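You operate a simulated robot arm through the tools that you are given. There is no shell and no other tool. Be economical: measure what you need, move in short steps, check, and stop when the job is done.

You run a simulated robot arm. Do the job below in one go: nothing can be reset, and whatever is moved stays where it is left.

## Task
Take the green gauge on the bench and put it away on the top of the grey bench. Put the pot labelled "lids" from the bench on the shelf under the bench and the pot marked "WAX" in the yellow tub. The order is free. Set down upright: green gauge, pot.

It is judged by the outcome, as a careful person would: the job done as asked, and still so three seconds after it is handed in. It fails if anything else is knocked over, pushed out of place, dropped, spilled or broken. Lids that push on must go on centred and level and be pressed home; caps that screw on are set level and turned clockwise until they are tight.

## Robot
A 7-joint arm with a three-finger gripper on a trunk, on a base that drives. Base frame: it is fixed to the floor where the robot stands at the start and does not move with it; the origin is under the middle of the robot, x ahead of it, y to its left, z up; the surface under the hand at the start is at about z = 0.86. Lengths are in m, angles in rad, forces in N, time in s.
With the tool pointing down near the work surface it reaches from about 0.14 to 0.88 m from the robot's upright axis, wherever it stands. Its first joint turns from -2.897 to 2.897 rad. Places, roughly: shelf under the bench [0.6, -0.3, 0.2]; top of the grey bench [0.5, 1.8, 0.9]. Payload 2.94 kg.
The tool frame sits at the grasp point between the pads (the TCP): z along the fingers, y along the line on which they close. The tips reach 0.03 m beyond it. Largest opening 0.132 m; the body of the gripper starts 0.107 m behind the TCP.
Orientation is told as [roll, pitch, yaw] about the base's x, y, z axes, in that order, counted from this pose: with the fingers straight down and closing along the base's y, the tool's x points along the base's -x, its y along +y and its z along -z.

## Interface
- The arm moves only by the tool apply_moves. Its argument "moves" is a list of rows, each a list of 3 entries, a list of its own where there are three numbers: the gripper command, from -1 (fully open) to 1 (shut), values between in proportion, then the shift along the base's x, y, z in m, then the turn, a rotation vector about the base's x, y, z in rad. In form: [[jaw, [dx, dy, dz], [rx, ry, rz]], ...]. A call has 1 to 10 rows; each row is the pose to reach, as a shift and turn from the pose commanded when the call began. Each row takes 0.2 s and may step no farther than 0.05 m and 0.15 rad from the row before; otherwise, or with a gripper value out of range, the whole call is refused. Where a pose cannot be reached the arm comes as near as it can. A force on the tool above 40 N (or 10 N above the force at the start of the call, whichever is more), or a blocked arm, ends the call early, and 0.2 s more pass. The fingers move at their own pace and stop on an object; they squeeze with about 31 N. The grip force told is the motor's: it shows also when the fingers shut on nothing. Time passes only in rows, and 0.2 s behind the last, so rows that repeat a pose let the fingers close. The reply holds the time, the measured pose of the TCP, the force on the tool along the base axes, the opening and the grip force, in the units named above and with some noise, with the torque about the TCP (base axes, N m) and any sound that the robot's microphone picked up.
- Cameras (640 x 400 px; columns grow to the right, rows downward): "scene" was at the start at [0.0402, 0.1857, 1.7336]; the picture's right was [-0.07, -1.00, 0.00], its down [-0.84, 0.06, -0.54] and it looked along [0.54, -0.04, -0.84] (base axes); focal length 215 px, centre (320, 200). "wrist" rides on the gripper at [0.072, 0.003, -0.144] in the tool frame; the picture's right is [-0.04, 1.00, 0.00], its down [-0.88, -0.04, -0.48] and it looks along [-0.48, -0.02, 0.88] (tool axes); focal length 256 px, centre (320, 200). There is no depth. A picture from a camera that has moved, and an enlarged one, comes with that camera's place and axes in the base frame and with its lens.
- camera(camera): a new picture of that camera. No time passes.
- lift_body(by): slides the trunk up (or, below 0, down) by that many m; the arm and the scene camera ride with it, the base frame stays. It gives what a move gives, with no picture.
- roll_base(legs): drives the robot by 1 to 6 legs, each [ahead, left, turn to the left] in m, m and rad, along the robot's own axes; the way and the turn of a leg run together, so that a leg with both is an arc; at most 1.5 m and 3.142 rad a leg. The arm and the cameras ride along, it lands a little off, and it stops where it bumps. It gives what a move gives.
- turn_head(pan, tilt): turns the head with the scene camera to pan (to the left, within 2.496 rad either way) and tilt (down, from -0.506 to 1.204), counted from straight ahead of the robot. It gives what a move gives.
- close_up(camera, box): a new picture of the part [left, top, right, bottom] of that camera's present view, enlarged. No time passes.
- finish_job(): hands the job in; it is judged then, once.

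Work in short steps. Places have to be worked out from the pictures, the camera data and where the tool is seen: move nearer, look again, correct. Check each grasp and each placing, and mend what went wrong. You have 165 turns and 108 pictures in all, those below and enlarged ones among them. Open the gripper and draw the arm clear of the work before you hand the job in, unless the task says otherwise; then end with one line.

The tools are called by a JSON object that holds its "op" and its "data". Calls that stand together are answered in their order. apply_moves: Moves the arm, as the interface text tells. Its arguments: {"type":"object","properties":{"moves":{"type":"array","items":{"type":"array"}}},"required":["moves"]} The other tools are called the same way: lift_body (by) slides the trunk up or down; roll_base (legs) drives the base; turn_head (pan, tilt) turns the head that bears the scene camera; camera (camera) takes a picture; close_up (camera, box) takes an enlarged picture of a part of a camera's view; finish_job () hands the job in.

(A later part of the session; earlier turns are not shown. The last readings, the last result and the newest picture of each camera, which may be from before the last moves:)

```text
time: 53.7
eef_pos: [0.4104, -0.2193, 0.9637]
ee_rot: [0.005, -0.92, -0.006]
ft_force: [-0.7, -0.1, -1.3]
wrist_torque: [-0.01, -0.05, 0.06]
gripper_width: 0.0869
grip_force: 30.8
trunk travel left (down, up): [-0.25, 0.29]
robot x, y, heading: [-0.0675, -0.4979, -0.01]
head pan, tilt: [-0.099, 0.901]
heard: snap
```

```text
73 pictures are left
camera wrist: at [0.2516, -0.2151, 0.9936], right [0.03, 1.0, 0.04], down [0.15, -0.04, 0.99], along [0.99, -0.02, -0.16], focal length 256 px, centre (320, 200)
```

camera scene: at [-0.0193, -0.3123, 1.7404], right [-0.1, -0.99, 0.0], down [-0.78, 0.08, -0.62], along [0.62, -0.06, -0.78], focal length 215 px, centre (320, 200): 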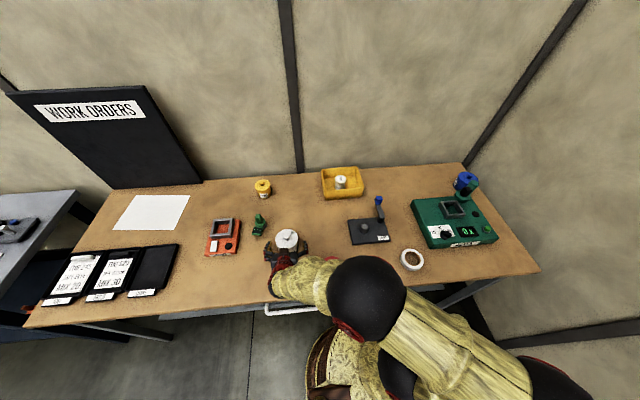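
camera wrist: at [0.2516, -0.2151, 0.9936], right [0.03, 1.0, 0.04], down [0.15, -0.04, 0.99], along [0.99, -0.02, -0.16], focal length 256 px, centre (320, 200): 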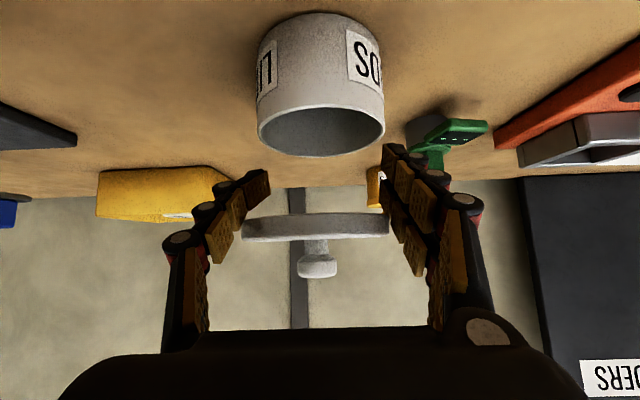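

The lid came off: the fingers caught the wider lid rim and the body stayed on the bench. I look closely before putting it back.

{"op": "close_up", "data": {"camera": "wrist", "box": [150, 0, 490, 300]}}

{"op": "close_up", "data": {"camera": "scene", "box": [200, 180, 400, 320]}}

```text
1.33 times, centred on (320, 150) of wrist
camera zoom: at [0.2516, -0.2151, 0.9936], right [0.03, 1.0, 0.04], down [0.15, -0.04, 0.99], along [0.99, -0.02, -0.16], focal length 341 px, centre (320, 267)
```

zoom: 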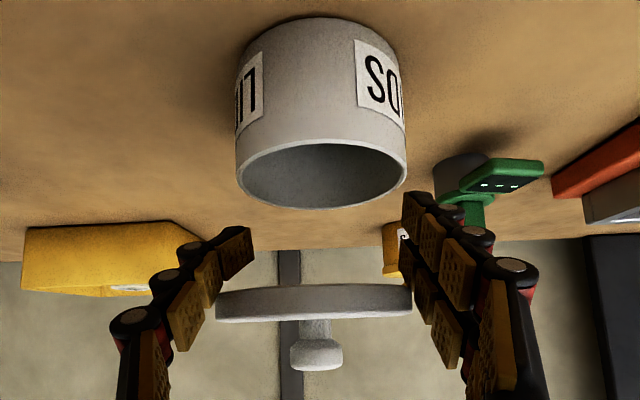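

```text
2.86 times, centred on (300, 250) of scene
camera zoom: at [-0.0196, -0.3127, 1.7405], right [-0.1, -0.99, 0.0], down [-0.78, 0.08, -0.62], along [0.62, -0.06, -0.78], focal length 613 px, centre (377, 57)
```

zoom: 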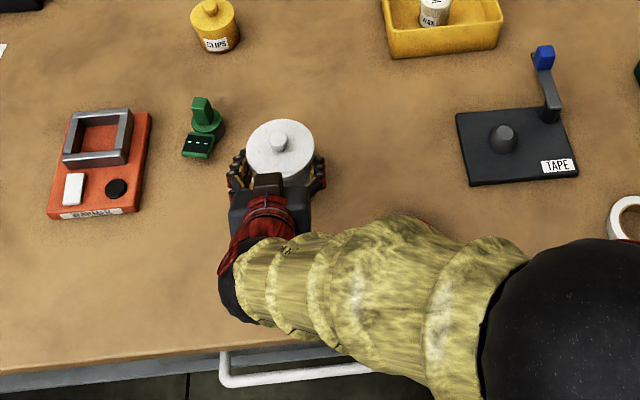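

Lid is level in the grip. I lower it to ~15 mm above its seat and check the alignment.

{"op": "apply_moves", "data": {"moves": [[1, [0, 0, -0.02], [0, 0, 0]], [1, [0, 0, -0.04], [0, 0, 0]]]}}

{"op": "close_up", "data": {"camera": "wrist", "box": [200, 50, 440, 290]}}

{"op": "close_up", "data": {"camera": "scene", "box": [260, 215, 320, 265]}}

```text
time: 54.3
eef_pos: [0.4097, -0.218, 0.9223]
ee_rot: [0.006, -0.918, -0.009]
ft_force: [0.2, 2.4, 0.4]
wrist_torque: [-0.12, 0.12, -0.14]
gripper_width: 0.0538
grip_force: 18.1
trunk travel left (down, up): [-0.25, 0.29]
robot x, y, heading: [-0.0634, -0.493, -0.006]
head pan, tilt: [-0.099, 0.901]
```

```text
1.67 times, centred on (320, 170) of wrist
camera zoom: at [0.2511, -0.2137, 0.9519], right [0.03, 1.0, 0.04], down [0.16, -0.04, 0.99], along [0.99, -0.02, -0.16], focal length 427 px, centre (320, 250)
```

zoom: 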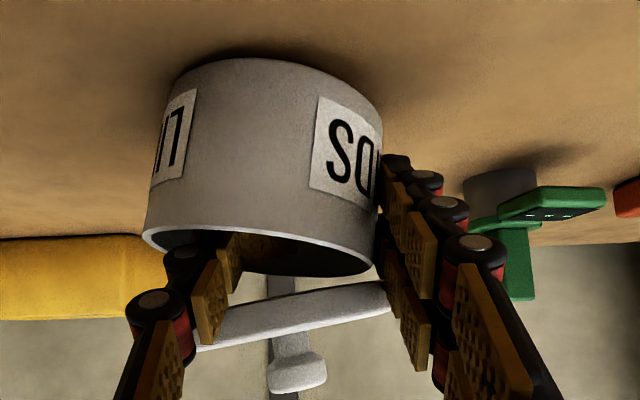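

```text
8.00 times, centred on (290, 240) of scene
camera zoom: at [-0.0207, -0.3133, 1.7406], right [-0.1, -0.99, 0.0], down [-0.78, 0.08, -0.62], along [0.62, -0.06, -0.78], focal length 1716 px, centre (560, -120)
```

zoom: 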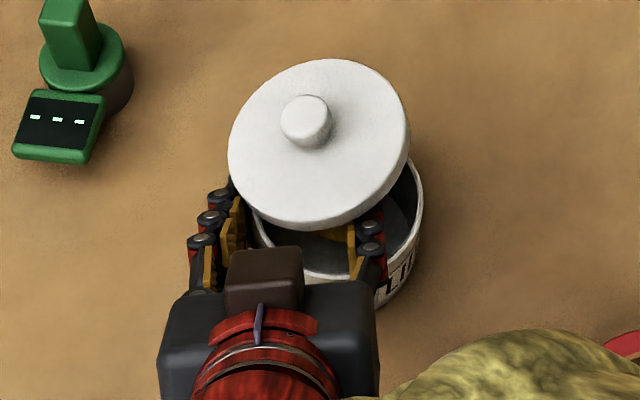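

The lid slipped forward in the pinch; it now leans on the pot's far rim and the left finger, and that finger is inside the pot. I stop the pinch with a small opening, not moving, so the lid settles on the rim.

{"op": "apply_moves", "data": {"moves": [[0.05, [0, 0, 0], [0, 0, 0]]]}}

{"op": "close_up", "data": {"camera": "wrist", "box": [200, 50, 440, 290]}}

{"op": "close_up", "data": {"camera": "scene", "box": [260, 215, 320, 265]}}

```text
time: 54.7
eef_pos: [0.4105, -0.2176, 0.9208]
ee_rot: [0.003, -0.919, -0.006]
ft_force: [-1.1, -0.7, -0.8]
wrist_torque: [0.01, 0.0, 0.02]
gripper_width: 0.0651
grip_force: 0.0
trunk travel left (down, up): [-0.25, 0.29]
robot x, y, heading: [-0.0647, -0.4963, -0.003]
head pan, tilt: [-0.099, 0.901]
```

```text
1.67 times, centred on (320, 170) of wrist
camera zoom: at [0.2519, -0.2138, 0.9512], right [0.03, 1.0, 0.04], down [0.16, -0.04, 0.99], along [0.99, -0.02, -0.16], focal length 427 px, centre (320, 250)
```

zoom: 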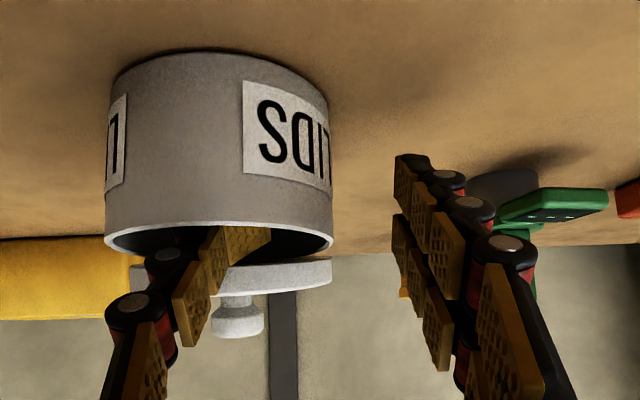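

```text
8.00 times, centred on (290, 240) of scene
camera zoom: at [-0.0193, -0.3124, 1.7403], right [-0.1, -0.99, 0.0], down [-0.78, 0.08, -0.62], along [0.62, -0.06, -0.78], focal length 1716 px, centre (560, -120)
```

zoom: 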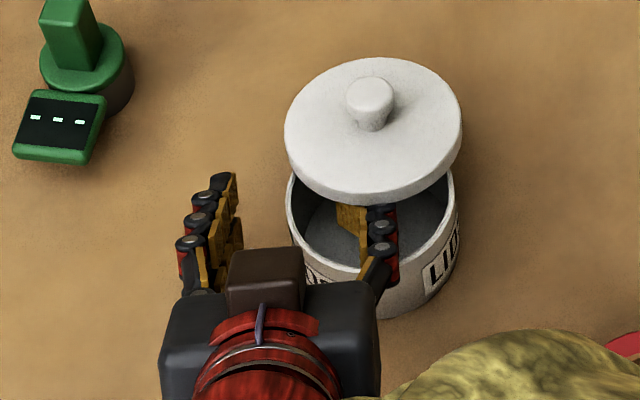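

The lid settled level on the rim, shifted backward. I back the hand out along the finger direction so the lid isn't disturbed.

{"op": "apply_moves", "data": {"moves": [[0.05, [-0.008, 0, 0.0055], [0, 0, 0]], [0.05, [-0.016, 0, 0.011], [0, 0, 0]], [0.05, [-0.024, 0, 0.017], [0, 0, 0]], [0.05, [-0.032, 0, 0.023], [0, 0, 0]]]}}

{"op": "close_up", "data": {"camera": "wrist", "box": [200, 50, 440, 290]}}

{"op": "close_up", "data": {"camera": "scene", "box": [260, 215, 320, 265]}}

```text
time: 55.7
eef_pos: [0.3798, -0.2166, 0.9453]
ee_rot: [0.006, -0.919, -0.007]
ft_force: [1.0, -0.6, 0.5]
wrist_torque: [0.0, -0.02, -0.01]
gripper_width: 0.0628
grip_force: 0.1
trunk travel left (down, up): [-0.25, 0.29]
robot x, y, heading: [-0.0689, -0.4938, -0.003]
head pan, tilt: [-0.099, 0.901]
```

```text
1.67 times, centred on (320, 170) of wrist
camera zoom: at [0.2208, -0.2134, 0.9755], right [0.03, 1.0, 0.04], down [0.15, -0.04, 0.99], along [0.99, -0.02, -0.16], focal length 427 px, centre (320, 250)
```

zoom: 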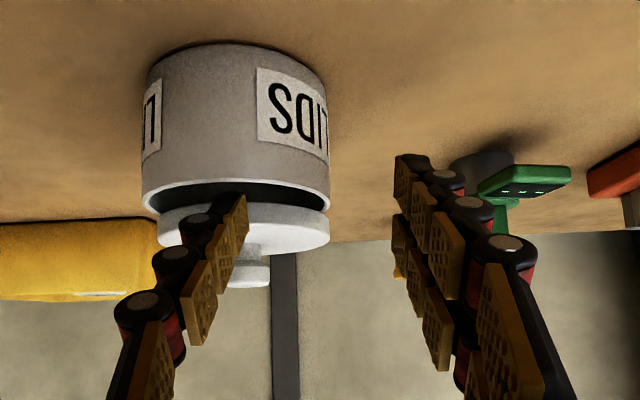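

```text
8.00 times, centred on (290, 240) of scene
camera zoom: at [-0.0195, -0.3125, 1.7404], right [-0.1, -0.99, 0.0], down [-0.78, 0.08, -0.62], along [0.62, -0.06, -0.78], focal length 1716 px, centre (560, -120)
```

zoom: 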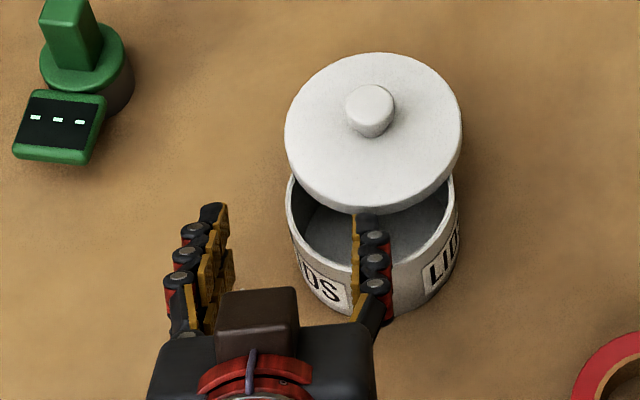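

Lid rests stably. I withdraw fully, then rise and set the tool vertical again.

{"op": "apply_moves", "data": {"moves": [[0.05, [-0.02, 0, 0.015], [0, 0, 0]], [0.05, [-0.05, 0, 0.04], [0, 0, 0]], [0.05, [-0.07, 0, 0.08], [0, 0.1, 0]], [0.05, [-0.07, 0, 0.12], [0, 0.24, 0]], [0.05, [-0.06, 0, 0.15], [0, 0.38, 0]], [0.05, [-0.04, 0, 0.17], [0, 0.52, 0]], [0.05, [-0.02, 0, 0.19], [0, 0.66, 0]], [0.05, [0, 0, 0.2], [0, 0.8, 0]], [0.05, [0.02, 0, 0.2], [0, 0.92, 0]]]}}

{"op": "camera", "data": {"camera": "wrist"}}

{"op": "close_up", "data": {"camera": "scene", "box": [260, 215, 320, 265]}}

```text
time: 57.7
eef_pos: [0.3981, -0.2182, 1.1459]
ee_rot: [-0.001, 0.005, -0.003]
ft_force: [0.5, 0.4, 0.7]
wrist_torque: [-0.01, -0.01, -0.01]
gripper_width: 0.0626
grip_force: 0.2
trunk travel left (down, up): [-0.25, 0.29]
robot x, y, heading: [-0.0674, -0.4976, -0.004]
head pan, tilt: [-0.099, 0.901]
```

```text
64 pictures are left
camera wrist: at [0.3278, -0.2147, 1.2899], right [0.05, 1.0, 0.0], down [0.88, -0.04, 0.47], along [0.47, -0.02, -0.88], focal length 256 px, centre (320, 200)
```

wrist: 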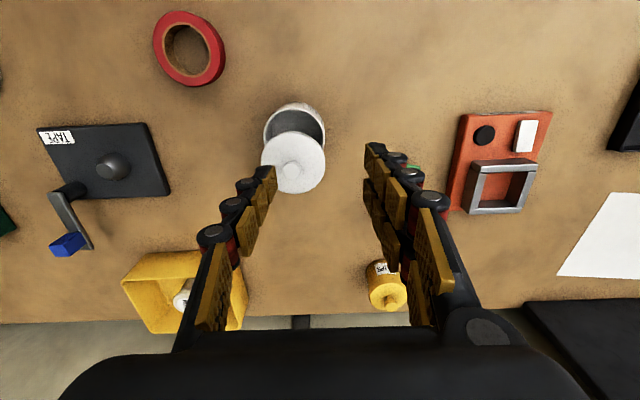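

```text
8.00 times, centred on (290, 240) of scene
camera zoom: at [-0.0183, -0.3122, 1.7403], right [-0.1, -0.99, 0.0], down [-0.78, 0.08, -0.62], along [0.62, -0.06, -0.78], focal length 1716 px, centre (560, -120)
```

zoom: 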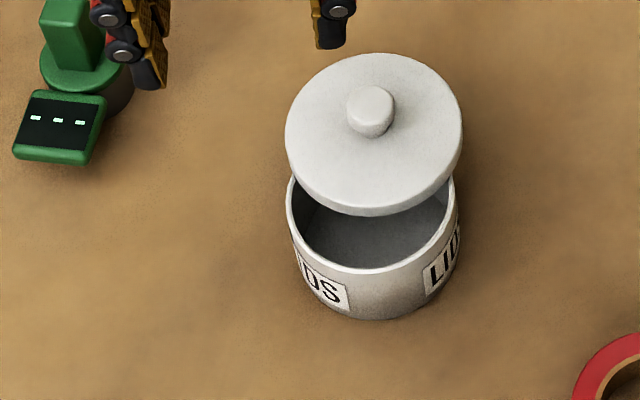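

The pot is empty and intact; lid centre ≈(0.453,−0.257), pot centre ≈(0.422,−0.255). I'll lift the lid by its knob from above: move over it and look.

{"op": "apply_moves", "data": {"moves": [[0.1, [0.028, -0.02, -0.03], [0, 0, 0]], [0.1, [0.056, -0.039, -0.065], [0, 0, 0]], [0.1, [0.056, -0.039, -0.085], [0, 0, 0]]]}}

{"op": "camera", "data": {"camera": "wrist"}}

{"op": "close_up", "data": {"camera": "scene", "box": [260, 205, 320, 255]}}

```text
time: 58.5
eef_pos: [0.4556, -0.2573, 1.0621]
ee_rot: [-0.001, 0.001, -0.002]
ft_force: [-0.6, -0.7, 0.5]
wrist_torque: [0.03, 0.0, 0.01]
gripper_width: 0.0594
grip_force: 0.1
trunk travel left (down, up): [-0.25, 0.29]
robot x, y, heading: [-0.0674, -0.4955, 0.002]
head pan, tilt: [-0.099, 0.901]
```

```text
62 pictures are left
camera wrist: at [0.3819, -0.2528, 1.206], right [0.05, 1.0, 0.0], down [0.88, -0.04, 0.48], along [0.48, -0.02, -0.88], focal length 256 px, centre (320, 200)
```

wrist: 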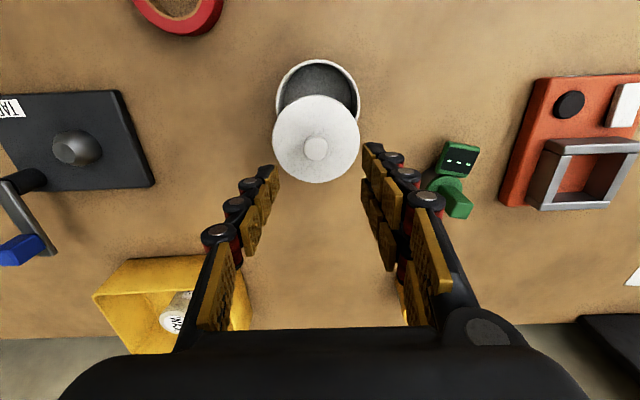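

```text
8.00 times, centred on (290, 230) of scene
camera zoom: at [-0.0194, -0.3126, 1.7405], right [-0.1, -0.99, 0.0], down [-0.78, 0.08, -0.62], along [0.62, -0.06, -0.78], focal length 1716 px, centre (560, -40)
```

zoom: 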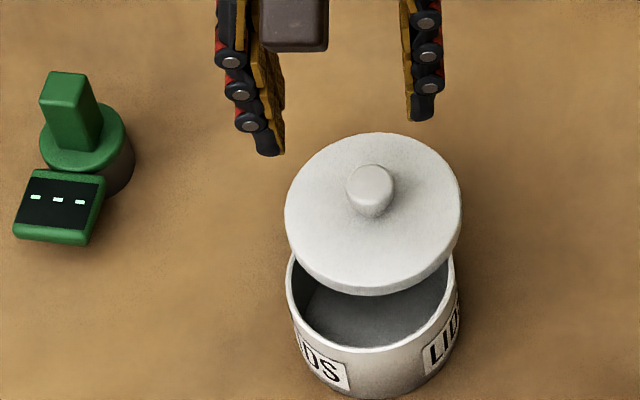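

Knob at ≈(0.4575,−0.259), top z≈0.963. I lower so the tips straddle the knob and close.

{"op": "apply_moves", "data": {"moves": [[0.1, [0.002, -0.001, -0.04], [0, 0, 0]], [0.1, [0.002, -0.001, -0.07], [0, 0, 0]], [0.1, [0.002, -0.001, -0.081], [0, 0, 0]], [0.1, [0.002, -0.001, -0.081], [0, 0, 0]]]}}

{"op": "close_up", "data": {"camera": "wrist", "box": [200, 50, 440, 330]}}

{"op": "close_up", "data": {"camera": "scene", "box": [260, 205, 320, 255]}}

```text
time: 59.5
eef_pos: [0.4564, -0.2577, 0.9791]
ee_rot: [0.0, 0.0, -0.004]
ft_force: [-0.7, 0.1, 0.1]
wrist_torque: [0.02, 0.03, 0.03]
gripper_width: 0.0595
grip_force: 0.0
trunk travel left (down, up): [-0.25, 0.29]
robot x, y, heading: [-0.0656, -0.4948, 0.003]
head pan, tilt: [-0.099, 0.901]
```

```text
1.43 times, centred on (320, 190) of wrist
camera zoom: at [0.3843, -0.2534, 1.1234], right [0.05, 1.0, 0.0], down [0.88, -0.04, 0.48], along [0.48, -0.02, -0.88], focal length 366 px, centre (320, 214)
```

zoom: 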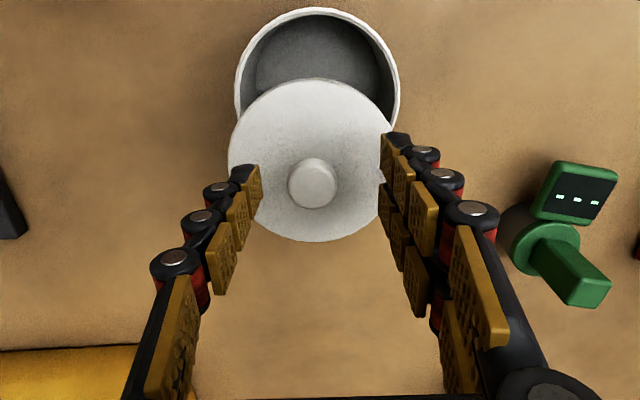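

```text
8.00 times, centred on (290, 230) of scene
camera zoom: at [-0.0192, -0.3125, 1.7404], right [-0.1, -0.99, 0.0], down [-0.78, 0.08, -0.62], along [0.62, -0.06, -0.78], focal length 1716 px, centre (560, -40)
```

zoom: 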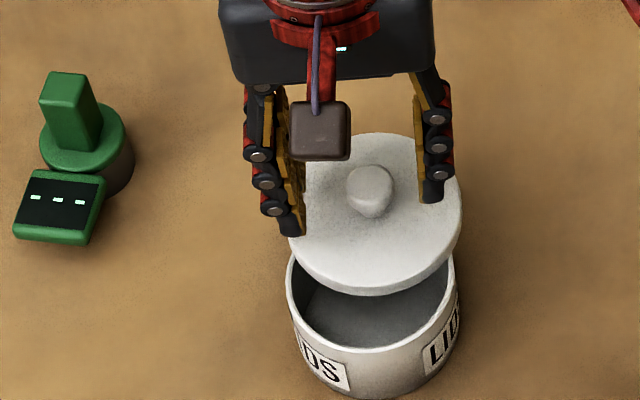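

Knob lies exactly between the tips in x; shift 3 mm in −y and close.

{"op": "apply_moves", "data": {"moves": [[0.3, [0, -0.003, 0], [0, 0, 0]], [0.6, [0, -0.003, 0], [0, 0, 0]], [0.8, [0, -0.003, 0], [0, 0, 0]], [0.95, [0, -0.003, 0], [0, 0, 0]], [0.95, [0, -0.003, 0], [0, 0, 0]], [0.95, [0, -0.003, 0], [0, 0, 0]]]}}

{"op": "close_up", "data": {"camera": "scene", "box": [260, 205, 320, 255]}}

```text
time: 60.9
eef_pos: [0.4568, -0.2607, 0.9793]
ee_rot: [-0.001, 0.001, -0.003]
ft_force: [0.5, 0.7, -0.9]
wrist_torque: [0.04, 0.01, 0.03]
gripper_width: 0.023
grip_force: 30.8
trunk travel left (down, up): [-0.25, 0.29]
robot x, y, heading: [-0.0619, -0.4933, -0.005]
head pan, tilt: [-0.099, 0.901]
```

```text
8.00 times, centred on (290, 230) of scene
camera zoom: at [-0.0192, -0.3125, 1.7404], right [-0.1, -0.99, 0.0], down [-0.78, 0.08, -0.62], along [0.62, -0.06, -0.78], focal length 1716 px, centre (560, -40)
```

zoom: 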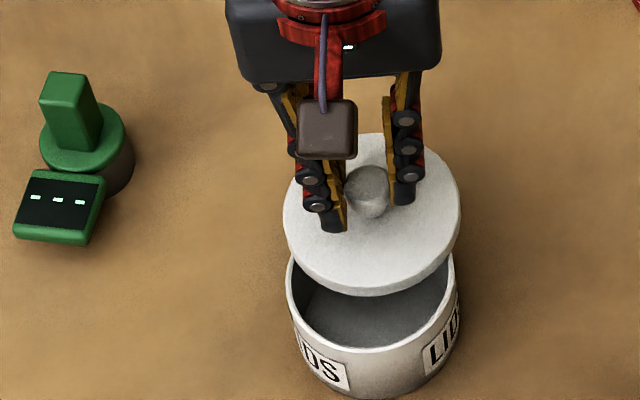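

Knob gripped (23 mm). I lift the lid 30 mm and shift it over the pot (≈ −0.036 in x, +0.004 in y).

{"op": "apply_moves", "data": {"moves": [[0.95, [0, 0, 0.015], [0, 0, 0]], [0.95, [0, 0, 0.035], [0, 0, 0]], [0.95, [-0.02, 0.002, 0.035], [0, 0, 0]], [0.95, [-0.036, 0.004, 0.035], [0, 0, 0]]]}}

{"op": "close_up", "data": {"camera": "wrist", "box": [200, 50, 440, 330]}}

{"op": "close_up", "data": {"camera": "scene", "box": [260, 215, 320, 265]}}

```text
time: 61.9
eef_pos: [0.4201, -0.2561, 1.0153]
ee_rot: [-0.001, -0.002, -0.003]
ft_force: [-0.2, -0.3, -0.5]
wrist_torque: [0.02, 0.0, 0.04]
gripper_width: 0.023
grip_force: 31.1
trunk travel left (down, up): [-0.25, 0.29]
robot x, y, heading: [-0.0671, -0.497, -0.007]
head pan, tilt: [-0.099, 0.901]
```

```text
1.43 times, centred on (320, 190) of wrist
camera zoom: at [0.3482, -0.2526, 1.1593], right [0.05, 1.0, 0.0], down [0.88, -0.04, 0.48], along [0.48, -0.02, -0.88], focal length 366 px, centre (320, 214)
```

zoom: 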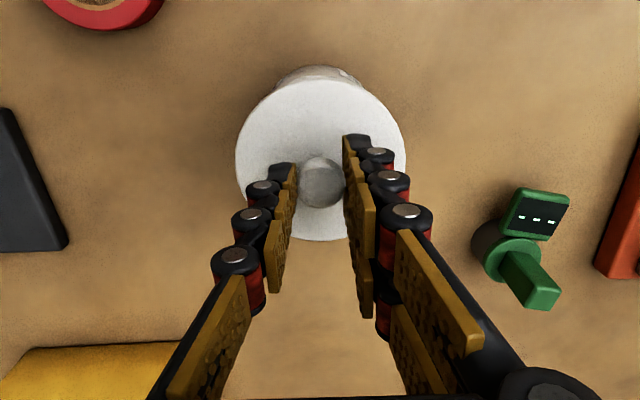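

```text
8.00 times, centred on (290, 240) of scene
camera zoom: at [-0.0196, -0.3124, 1.7404], right [-0.1, -0.99, 0.0], down [-0.78, 0.08, -0.62], along [0.62, -0.06, -0.78], focal length 1716 px, centre (560, -120)
```

zoom: 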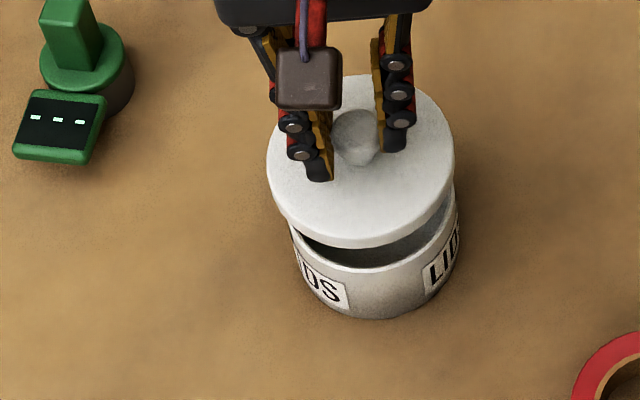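

Nearly aligned. Lower 22 mm with a tiny y correction and check again.

{"op": "apply_moves", "data": {"moves": [[0.95, [0, -0.001, -0.01], [0, 0, 0]], [0.95, [0, -0.0015, -0.022], [0, 0, 0]]]}}

{"op": "close_up", "data": {"camera": "wrist", "box": [240, 90, 400, 230]}}

{"op": "close_up", "data": {"camera": "scene", "box": [265, 220, 315, 262]}}

```text
time: 62.5
eef_pos: [0.4213, -0.2578, 0.9937]
ee_rot: [-0.001, 0.0, -0.003]
ft_force: [1.0, -0.6, -0.8]
wrist_torque: [0.01, 0.02, 0.01]
gripper_width: 0.0228
grip_force: 31.6
trunk travel left (down, up): [-0.25, 0.29]
robot x, y, heading: [-0.0674, -0.4933, -0.006]
head pan, tilt: [-0.099, 0.901]
```

```text
2.86 times, centred on (320, 160) of wrist
camera zoom: at [0.3492, -0.2543, 1.1371], right [0.05, 1.0, 0.0], down [0.88, -0.04, 0.48], along [0.47, -0.02, -0.88], focal length 731 px, centre (320, 314)
```

zoom: 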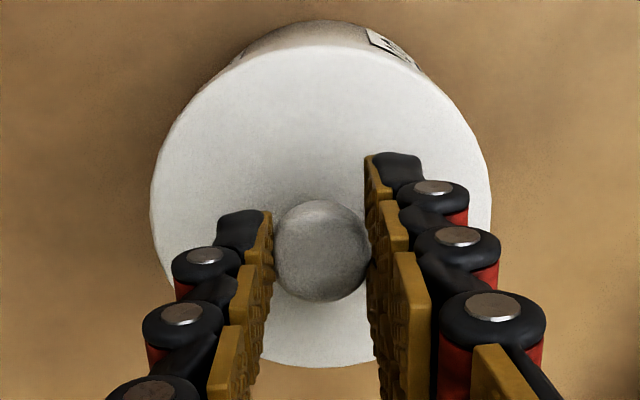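

```text
9.52 times, centred on (290, 241) of scene
camera zoom: at [-0.0192, -0.3124, 1.7404], right [-0.1, -0.99, 0.0], down [-0.78, 0.08, -0.62], along [0.62, -0.06, -0.78], focal length 2043 px, centre (606, -190)
```

zoom: 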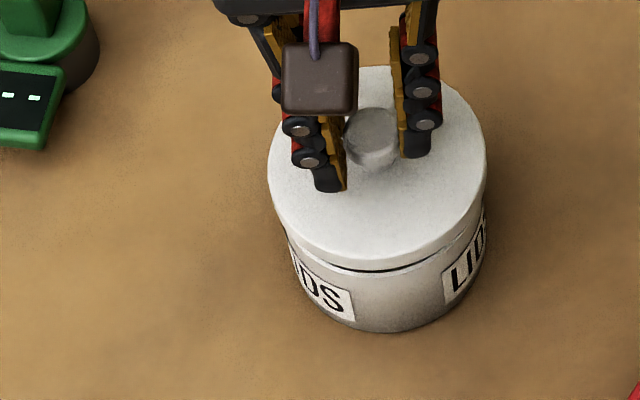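

Alignment within ~1–2 mm. I lower in small steps until the lid meets the rim.

{"op": "apply_moves", "data": {"moves": [[0.95, [0, -0.001, -0.004], [0, 0, 0]], [0.95, [0, -0.001, -0.008], [0, 0, 0]]]}}

{"op": "apply_moves", "data": {"moves": [[0.95, [0, 0, -0.002], [0, 0, 0]], [0.95, [0, 0, -0.004], [0, 0, 0]]]}}

{"op": "close_up", "data": {"camera": "scene", "box": [265, 220, 315, 262]}}

```text
time: 63.1
eef_pos: [0.4203, -0.2595, 0.9837]
ee_rot: [0.001, 0.0, -0.003]
ft_force: [0.7, 0.1, -0.1]
wrist_torque: [-0.02, 0.02, -0.01]
gripper_width: 0.0229
grip_force: 31.2
trunk travel left (down, up): [-0.25, 0.29]
robot x, y, heading: [-0.0674, -0.4943, -0.003]
head pan, tilt: [-0.099, 0.901]
```

```text
time: 63.7
eef_pos: [0.4212, -0.2602, 0.9802]
ee_rot: [-0.001, -0.001, -0.003]
ft_force: [-0.5, -0.1, 0.6]
wrist_torque: [0.01, 0.02, 0.01]
gripper_width: 0.023
grip_force: 30.5
trunk travel left (down, up): [-0.25, 0.29]
robot x, y, heading: [-0.0651, -0.4967, -0.006]
head pan, tilt: [-0.099, 0.901]
```

```text
9.52 times, centred on (290, 241) of scene
camera zoom: at [-0.0192, -0.3124, 1.7404], right [-0.1, -0.99, 0.0], down [-0.78, 0.08, -0.62], along [0.62, -0.06, -0.78], focal length 2043 px, centre (606, -190)
```

zoom: 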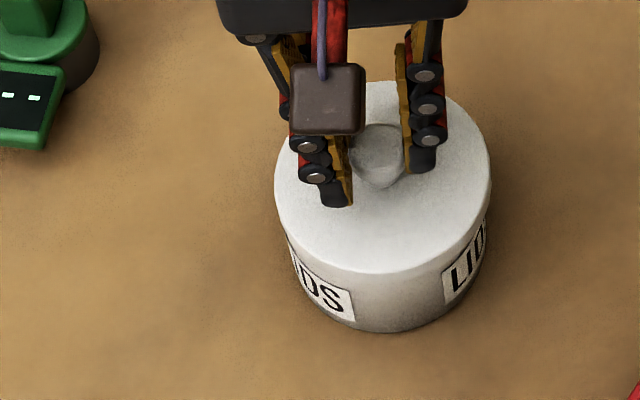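

The lid is about to seat, centred. Keep pressing down gently via the knob.

{"op": "apply_moves", "data": {"moves": [[0.95, [0, 0.0005, -0.002], [0, 0, 0]], [0.95, [0, 0.0005, -0.004], [0, 0, 0]]]}}

{"op": "apply_moves", "data": {"moves": [[0.95, [0, 0, -0.002], [0, 0, 0]], [0.95, [0, 0, -0.004], [0, 0, 0]]]}}

```text
time: 64.3
eef_pos: [0.421, -0.2595, 0.9807]
ee_rot: [-0.001, -0.003, -0.004]
ft_force: [-3.7, -3.3, 26.8]
wrist_torque: [-0.29, 0.78, 0.08]
gripper_width: 0.0228
grip_force: 30.4
trunk travel left (down, up): [-0.25, 0.29]
robot x, y, heading: [-0.0688, -0.4953, -0.004]
head pan, tilt: [-0.099, 0.901]
```

```text
time: 64.7
eef_pos: [0.4233, -0.2581, 0.9794]
ee_rot: [0.002, -0.005, -0.003]
ft_force: [-3.2, -1.8, 15.5]
wrist_torque: [-0.15, 0.49, 0.07]
gripper_width: 0.0229
grip_force: 30.8
trunk travel left (down, up): [-0.25, 0.29]
robot x, y, heading: [-0.0654, -0.4984, -0.001]
head pan, tilt: [-0.099, 0.901]
stopped in row 2: the force on the tool passed its limit at 42 N (the readings are from after the stop); the commanded pose is now the measured one
```

Resistance at 40 N with contact biased to the front side. Check from both cameras.

{"op": "close_up", "data": {"camera": "scene", "box": [265, 220, 315, 262]}}

{"op": "close_up", "data": {"camera": "wrist", "box": [240, 90, 400, 230]}}

```text
9.52 times, centred on (290, 241) of scene
camera zoom: at [-0.0205, -0.3132, 1.7405], right [-0.1, -0.99, 0.0], down [-0.78, 0.08, -0.62], along [0.62, -0.06, -0.78], focal length 2043 px, centre (606, -190)
```

zoom: 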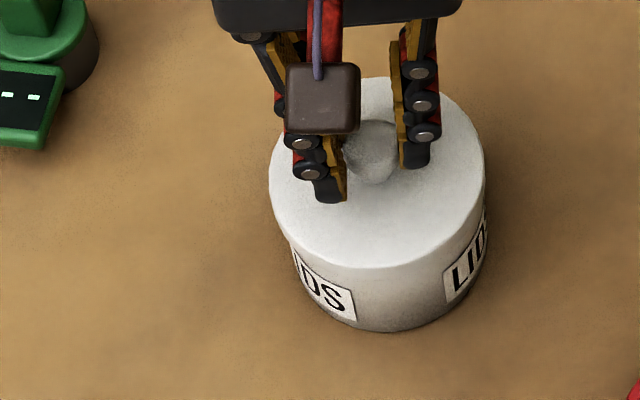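

```text
2.86 times, centred on (320, 160) of wrist
camera zoom: at [0.3494, -0.2543, 1.1234], right [0.05, 1.0, 0.0], down [0.87, -0.04, 0.48], along [0.48, -0.02, -0.88], focal length 731 px, centre (320, 314)
```

zoom: 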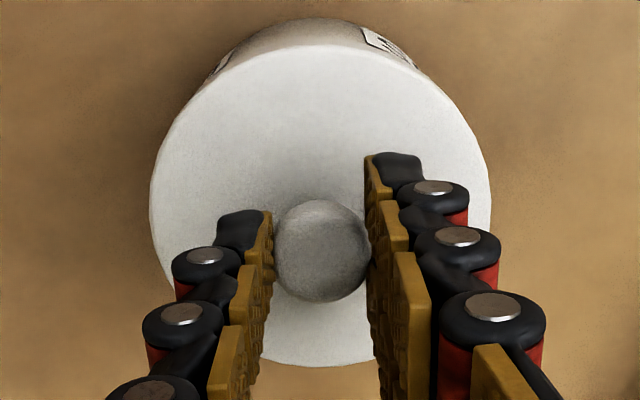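

The grip may be holding the lid slightly off level. I release the knob, back off and view the seat from the side.

{"op": "apply_moves", "data": {"moves": [[0.95, [0, 0, 0.001], [0, 0, 0]], [0.4, [0, 0, 0.001], [0, 0, 0]], [0.2, [0, 0, 0.001], [0, 0, 0]], [0.2, [0, 0, 0.03], [0, 0, 0]], [0.2, [-0.01, 0, 0.07], [0, 0, 0]], [0.2, [-0.04, 0, 0.1], [0, -0.14, 0]], [0.2, [-0.08, 0, 0.12], [0, -0.28, 0]], [0.2, [-0.12, 0, 0.12], [0, -0.42, 0]], [0.2, [-0.15, 0, 0.11], [0, -0.56, 0]], [0.2, [-0.17, 0, 0.08], [0, -0.7, 0]]]}}

{"op": "close_up", "data": {"camera": "wrist", "box": [200, 50, 440, 200]}}

{"op": "close_up", "data": {"camera": "scene", "box": [265, 220, 315, 262]}}

```text
time: 66.9
eef_pos: [0.2521, -0.2557, 1.0584]
ee_rot: [0.008, -0.706, -0.003]
ft_force: [-0.5, 0.3, 0.2]
wrist_torque: [-0.02, 0.01, -0.02]
gripper_width: 0.0526
grip_force: 0.1
trunk travel left (down, up): [-0.25, 0.29]
robot x, y, heading: [-0.0655, -0.4975, -0.004]
head pan, tilt: [-0.099, 0.901]
heard: snap
```

```text
2.67 times, centred on (320, 125) of wrist
camera zoom: at [0.1038, -0.2518, 1.1211], right [0.03, 1.0, 0.03], down [0.36, -0.04, 0.93], along [0.93, -0.02, -0.36], focal length 683 px, centre (320, 400)
```

zoom: 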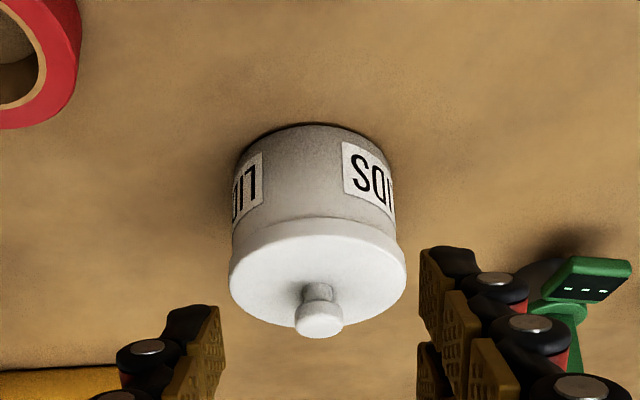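

```text
9.52 times, centred on (290, 241) of scene
camera zoom: at [-0.0195, -0.3127, 1.7404], right [-0.1, -0.99, 0.0], down [-0.78, 0.08, -0.62], along [0.62, -0.06, -0.78], focal length 2043 px, centre (606, -190)
```

zoom: 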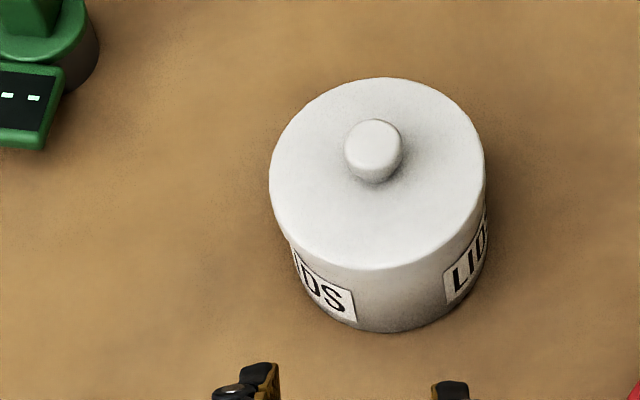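

A snap was heard and the lid now sits level and centred like originally. To be sure, I'll press it home on the knob with closed fingers.

{"op": "apply_moves", "data": {"moves": [[1, [0.01, 0, 0.03], [0, 0.14, 0]], [1, [0.04, 0, 0.05], [0, 0.28, 0]], [1, [0.08, 0, 0.06], [0, 0.42, 0]], [1, [0.12, 0, 0.06], [0, 0.56, 0]], [1, [0.16, 0, 0.05], [0, 0.7, 0]], [1, [0.171, -0.002, 0.02], [0, 0.706, 0]], [1, [0.171, -0.002, -0.015], [0, 0.706, 0]], [1, [0.171, -0.002, -0.035], [0, 0.706, 0]]]}}

{"op": "close_up", "data": {"camera": "wrist", "box": [240, 90, 400, 230]}}

{"op": "close_up", "data": {"camera": "scene", "box": [265, 220, 315, 262]}}

```text
time: 68.7
eef_pos: [0.4249, -0.2601, 1.0222]
ee_rot: [0.004, -0.001, -0.005]
ft_force: [0.6, -0.2, 0.1]
wrist_torque: [-0.01, 0.03, 0.01]
gripper_width: 0.0
grip_force: 28.8
trunk travel left (down, up): [-0.25, 0.29]
robot x, y, heading: [-0.0675, -0.4946, -0.003]
head pan, tilt: [-0.099, 0.901]
```

```text
2.86 times, centred on (320, 160) of wrist
camera zoom: at [0.3526, -0.2571, 1.1662], right [0.05, 1.0, 0.0], down [0.88, -0.04, 0.47], along [0.47, -0.02, -0.88], focal length 731 px, centre (320, 314)
```

zoom: 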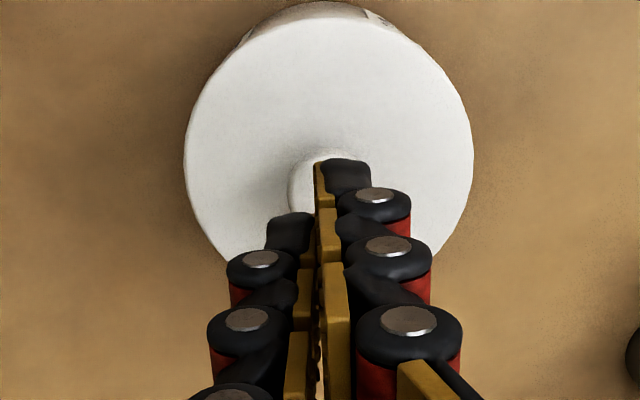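

```text
9.52 times, centred on (290, 241) of scene
camera zoom: at [-0.0186, -0.3123, 1.7404], right [-0.1, -0.99, 0.0], down [-0.78, 0.08, -0.62], along [0.62, -0.06, -0.78], focal length 2043 px, centre (606, -190)
```

zoom: 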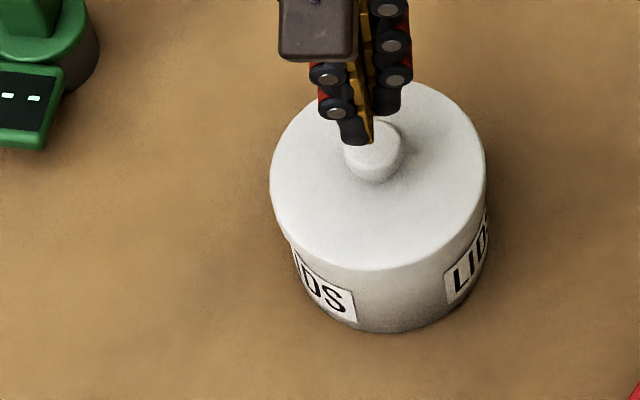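

Fingers are over the knob within 2 mm. Press down in small steps.

{"op": "apply_moves", "data": {"moves": [[1, [-0.002, 0.002, -0.015], [0, 0, 0]], [1, [-0.002, 0.002, -0.025], [0, 0, 0]], [1, [-0.002, 0.002, -0.028], [0, 0, 0]], [1, [-0.002, 0.002, -0.031], [0, 0, 0]]]}}

{"op": "apply_moves", "data": {"moves": [[1, [0, 0, -0.0025], [0, 0, 0]], [1, [0, 0, -0.005], [0, 0, 0]]]}}

```text
time: 69.7
eef_pos: [0.4222, -0.2583, 0.9914]
ee_rot: [0.003, -0.001, -0.004]
ft_force: [0.2, 1.3, 0.3]
wrist_torque: [-0.02, -0.01, 0.02]
gripper_width: 0.0001
grip_force: 27.8
trunk travel left (down, up): [-0.25, 0.29]
robot x, y, heading: [-0.0649, -0.4935, -0.003]
head pan, tilt: [-0.099, 0.901]
```

```text
time: 70.3
eef_pos: [0.4216, -0.2563, 0.9864]
ee_rot: [0.002, 0.001, -0.003]
ft_force: [-0.5, -0.5, -0.4]
wrist_torque: [-0.01, -0.03, 0.0]
gripper_width: 0.0001
grip_force: 28.4
trunk travel left (down, up): [-0.25, 0.29]
robot x, y, heading: [-0.0644, -0.4977, -0.005]
head pan, tilt: [-0.099, 0.901]
```

No contact yet; continue downward.

{"op": "apply_moves", "data": {"moves": [[1, [0, 0, -0.0025], [0, 0, 0]], [1, [0, 0, -0.005], [0, 0, 0]]]}}

{"op": "apply_moves", "data": {"moves": [[1, [0, 0, -0.002], [0, 0, 0]], [1, [0, 0, -0.004], [0, 0, 0]]]}}

{"op": "close_up", "data": {"camera": "scene", "box": [265, 220, 315, 262]}}

```text
time: 70.9
eef_pos: [0.4209, -0.2578, 0.9835]
ee_rot: [0.003, 0.0, -0.005]
ft_force: [0.2, -1.3, 3.7]
wrist_torque: [0.01, 0.05, -0.01]
gripper_width: 0.0062
grip_force: 28.6
trunk travel left (down, up): [-0.25, 0.29]
robot x, y, heading: [-0.067, -0.495, -0.005]
head pan, tilt: [-0.099, 0.901]
```

```text
time: 71.5
eef_pos: [0.422, -0.259, 0.9814]
ee_rot: [0.004, -0.004, -0.003]
ft_force: [-1.8, -2.1, 27.9]
wrist_torque: [-0.01, 0.06, -0.01]
gripper_width: 0.0058
grip_force: 29.3
trunk travel left (down, up): [-0.25, 0.29]
robot x, y, heading: [-0.0627, -0.4919, 0.0]
head pan, tilt: [-0.099, 0.901]
```

```text
9.52 times, centred on (290, 241) of scene
camera zoom: at [-0.0213, -0.3136, 1.7409], right [-0.1, -0.99, 0.0], down [-0.78, 0.08, -0.62], along [0.62, -0.06, -0.78], focal length 2043 px, centre (606, -190)
```

zoom: 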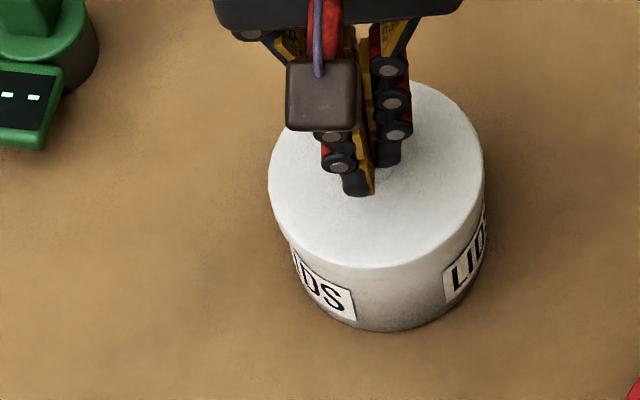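

Pressed with 28 N straight down, no movement: the lid is home. Now I re-grasp lower on the body with a flatter tilt (60°), coming in from the front below the lid rim.

{"op": "apply_moves", "data": {"moves": [[1, [0, 0, 0.04], [0, 0, 0]], [1, [-0.03, 0, 0.06], [0, -0.14, 0]], [-1, [-0.06, 0.001, 0.07], [0, -0.28, 0]], [-1, [-0.09, 0.001, 0.06], [0, -0.42, 0]], [-1, [-0.12, 0.001, 0.045], [0, -0.56, 0]], [-1, [-0.14, 0.001, 0.03], [0, -0.7, 0]], [-1, [-0.15, 0.001, 0.015], [0, -0.84, 0]], [-1, [-0.15, 0.001, 0], [0, -0.95, 0]], [-1, [-0.15, 0.001, -0.006], [0, -1.047, 0]]]}}

{"op": "camera", "data": {"camera": "wrist"}}

```text
time: 73.5
eef_pos: [0.2718, -0.2563, 0.9733]
ee_rot: [0.011, -1.049, -0.01]
ft_force: [-0.1, 0.3, -0.1]
wrist_torque: [-0.03, 0.02, 0.01]
gripper_width: 0.1139
grip_force: 0.1
trunk travel left (down, up): [-0.25, 0.29]
robot x, y, heading: [-0.0659, -0.4934, -0.006]
head pan, tilt: [-0.099, 0.901]
```

```text
45 pictures are left
camera wrist: at [0.1106, -0.2524, 0.9819], right [0.02, 1.0, 0.04], down [0.03, -0.04, 1.0], along [1.0, -0.02, -0.03], focal length 256 px, centre (320, 200)
```

wrist: 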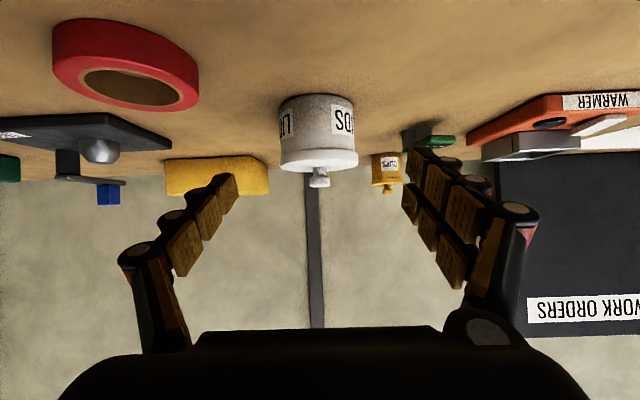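

Pot is centred ahead; lid skirt spans z≈0.922–0.943, so gripping at z≈0.889 clears it. Slide in along the finger direction.

{"op": "apply_moves", "data": {"moves": [[-1, [0.0, -0.0005, 0], [0, 0, 0]], [-1, [0.04, -0.0005, -0.0225], [0, 0, 0]], [-1, [0.08, -0.0005, -0.045], [0, 0, 0]], [-1, [0.12, -0.0005, -0.0675], [0, 0, 0]], [-1, [0.149, -0.0005, -0.084], [0, 0, 0]]]}}

{"op": "camera", "data": {"camera": "wrist"}}

```text
time: 74.7
eef_pos: [0.4175, -0.2577, 0.8878]
ee_rot: [0.009, -1.046, -0.006]
ft_force: [1.1, 0.0, 0.1]
wrist_torque: [-0.01, 0.03, -0.02]
gripper_width: 0.1317
grip_force: 0.0
trunk travel left (down, up): [-0.25, 0.29]
robot x, y, heading: [-0.0645, -0.4975, -0.003]
head pan, tilt: [-0.099, 0.901]
```

```text
44 pictures are left
camera wrist: at [0.258, -0.2534, 0.8967], right [0.02, 1.0, 0.04], down [0.03, -0.04, 1.0], along [1.0, -0.02, -0.03], focal length 256 px, centre (320, 200)
```

wrist: 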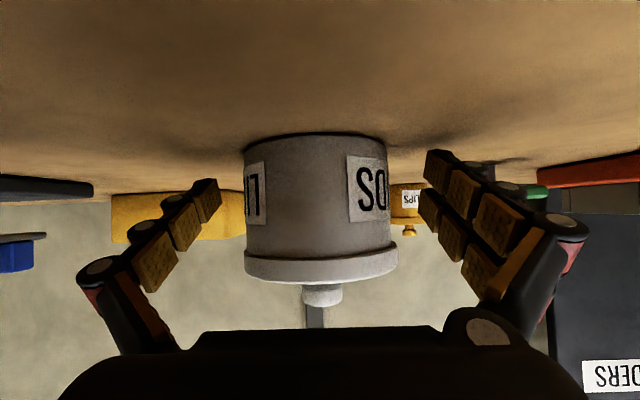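

Fingertips flank the body below the lid. Close, then lift 30 mm and check.

{"op": "apply_moves", "data": {"moves": [[0.2, [0, 0, 0], [0, 0, 0]], [0.4, [0, 0, 0], [0, 0, 0]], [0.4, [0, 0, 0], [0, 0, 0]], [0.6, [0, 0, 0], [0, 0, 0]], [1, [0, 0, 0], [0, 0, 0]], [1, [0, 0, 0.005], [0, 0, 0]], [1, [0, 0, 0.03], [0, 0, 0]]]}}

{"op": "camera", "data": {"camera": "wrist"}}

```text
time: 76.3
eef_pos: [0.4182, -0.2593, 0.9153]
ee_rot: [0.005, -1.043, -0.004]
ft_force: [-0.2, 0.7, -1.2]
wrist_torque: [-0.02, -0.01, 0.0]
gripper_width: 0.0852
grip_force: 31.1
trunk travel left (down, up): [-0.25, 0.29]
robot x, y, heading: [-0.0624, -0.4968, -0.007]
head pan, tilt: [-0.099, 0.901]
heard: snap
```

```text
43 pictures are left
camera wrist: at [0.2569, -0.2553, 0.9266], right [0.02, 1.0, 0.04], down [0.03, -0.04, 1.0], along [1.0, -0.02, -0.03], focal length 256 px, centre (320, 200)
```

wrist: 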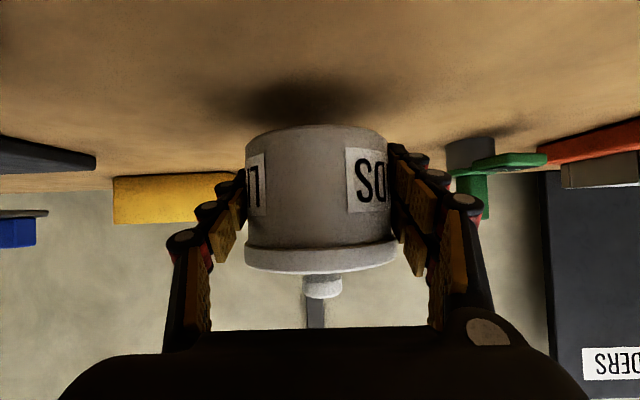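

The pot is lifted by its body with the lid on. I raise a bit more, then back off and shift left of the drawer to place it on the shelf near y≈0.2.

{"op": "apply_moves", "data": {"moves": [[1, [0, 0, 0.03], [0, 0, 0]], [1, [0, 0, 0.06], [0, 0, 0]]]}}

{"op": "roll_base", "data": {"legs": [[-0.55, 0, 0], [0, 0.46, 0]]}}

{"op": "apply_moves", "data": {"moves": [[1, [0.04, 0, -0.03], [0, 0, 0]], [1, [0.08, 0, -0.06], [0, 0, 0]], [1, [0.1, 0, -0.09], [0, 0, 0]], [1, [0.12, 0, -0.13], [0, 0, 0]], [1, [0.12, 0, -0.17], [0, 0, 0]]]}}

{"op": "lift_body", "data": {"by": -0.24}}

{"op": "turn_head", "data": {"pan": 0.1, "tilt": 0.85}}

{"op": "camera", "data": {"camera": "scene"}}

{"op": "camera", "data": {"camera": "wrist"}}

```text
time: 76.9
eef_pos: [0.4187, -0.2574, 0.9785]
ee_rot: [0.006, -1.045, -0.006]
ft_force: [-0.7, 0.2, -1.7]
wrist_torque: [0.0, -0.02, 0.06]
gripper_width: 0.0852
grip_force: 30.8
trunk travel left (down, up): [-0.25, 0.29]
robot x, y, heading: [-0.064, -0.4967, -0.003]
head pan, tilt: [-0.099, 0.901]
```

```text
time: 82.5
eef_pos: [-0.1321, 0.1994, 0.9785]
ee_rot: [0.008, -1.044, -0.008]
ft_force: [-0.4, 0.0, -2.4]
wrist_torque: [-0.01, -0.03, 0.01]
gripper_width: 0.085
grip_force: 31.2
trunk travel left (down, up): [-0.25, 0.29]
robot x, y, heading: [-0.6155, -0.0405, -0.008]
head pan, tilt: [-0.099, 0.901]
```

```text
time: 83.7
eef_pos: [-0.0105, 0.1983, 0.8079]
ee_rot: [0.011, -1.048, -0.01]
ft_force: [0.0, 1.1, -1.3]
wrist_torque: [-0.01, 0.12, -0.01]
gripper_width: 0.0852
grip_force: 30.8
trunk travel left (down, up): [-0.25, 0.29]
robot x, y, heading: [-0.6202, -0.0389, -0.006]
head pan, tilt: [-0.099, 0.901]
```

```text
time: 86.2
eef_pos: [-0.013, 0.1975, 0.5688]
ee_rot: [0.009, -1.046, -0.01]
ft_force: [0.5, 0.0, -1.5]
wrist_torque: [-0.02, 0.04, -0.03]
gripper_width: 0.085
grip_force: 31.1
trunk travel left (down, up): [-0.01, 0.53]
robot x, y, heading: [-0.6192, -0.0373, -0.006]
head pan, tilt: [-0.099, 0.901]
heard: snap
```

```text
time: 86.9
eef_pos: [-0.012, 0.1967, 0.568]
ee_rot: [0.01, -1.045, -0.009]
ft_force: [0.8, -0.9, -1.5]
wrist_torque: [0.01, 0.0, -0.01]
gripper_width: 0.0847
grip_force: 31.0
trunk travel left (down, up): [-0.01, 0.53]
robot x, y, heading: [-0.6172, -0.0391, -0.007]
head pan, tilt: [0.099, 0.85]
```

```text
42 pictures are left
camera scene: at [-0.5682, 0.1597, 1.5043], right [0.09, -1.0, 0.0], down [-0.75, -0.07, -0.66], along [0.66, 0.06, -0.75], focal length 215 px, centre (320, 200)
```

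scene: 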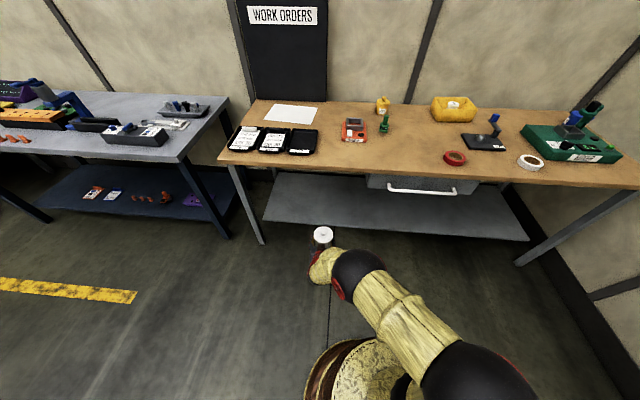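

```text
41 pictures are left
camera wrist: at [-0.173, 0.2008, 0.5777], right [0.02, 1.0, 0.04], down [0.03, -0.04, 1.0], along [1.0, -0.02, -0.03], focal length 256 px, centre (320, 200)
```

wrist: 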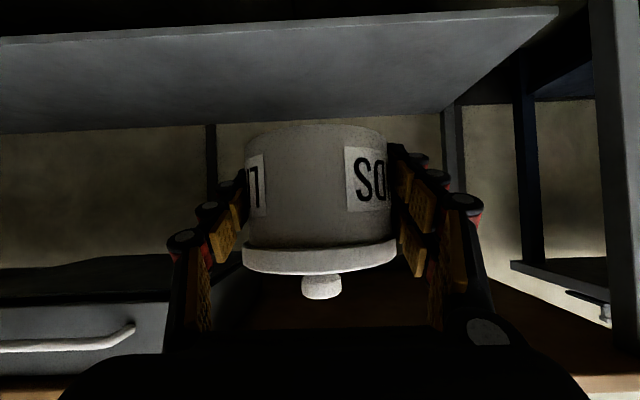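

Shelf front edge checks at x≈0.34, z≈0.2, empty here. Lower the arm to z≈0.34 in front, then drive in.

{"op": "apply_moves", "data": {"moves": [[1, [0, 0, -0.045], [0, 0, 0]], [1, [0, 0, -0.09], [0, 0, 0]], [1, [0, 0, -0.135], [0, 0, 0]], [1, [0, 0, -0.18], [0, 0, 0]], [1, [0, 0, -0.22], [0, 0, 0]]]}}

{"op": "close_up", "data": {"camera": "scene", "box": [200, 130, 520, 400]}}

```text
time: 88.1
eef_pos: [-0.0127, 0.1963, 0.3499]
ee_rot: [0.008, -1.046, -0.008]
ft_force: [0.8, 0.9, -1.0]
wrist_torque: [0.02, 0.09, -0.01]
gripper_width: 0.0847
grip_force: 30.8
trunk travel left (down, up): [-0.01, 0.53]
robot x, y, heading: [-0.6166, -0.0378, -0.004]
head pan, tilt: [0.099, 0.85]
```

```text
1.48 times, centred on (360, 265) of scene
camera zoom: at [-0.5686, 0.1595, 1.5043], right [0.09, -1.0, 0.0], down [-0.75, -0.07, -0.66], along [0.66, 0.06, -0.75], focal length 318 px, centre (261, 104)
```

zoom: 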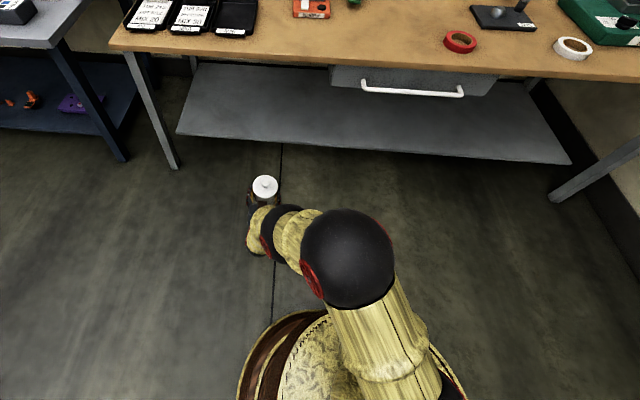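

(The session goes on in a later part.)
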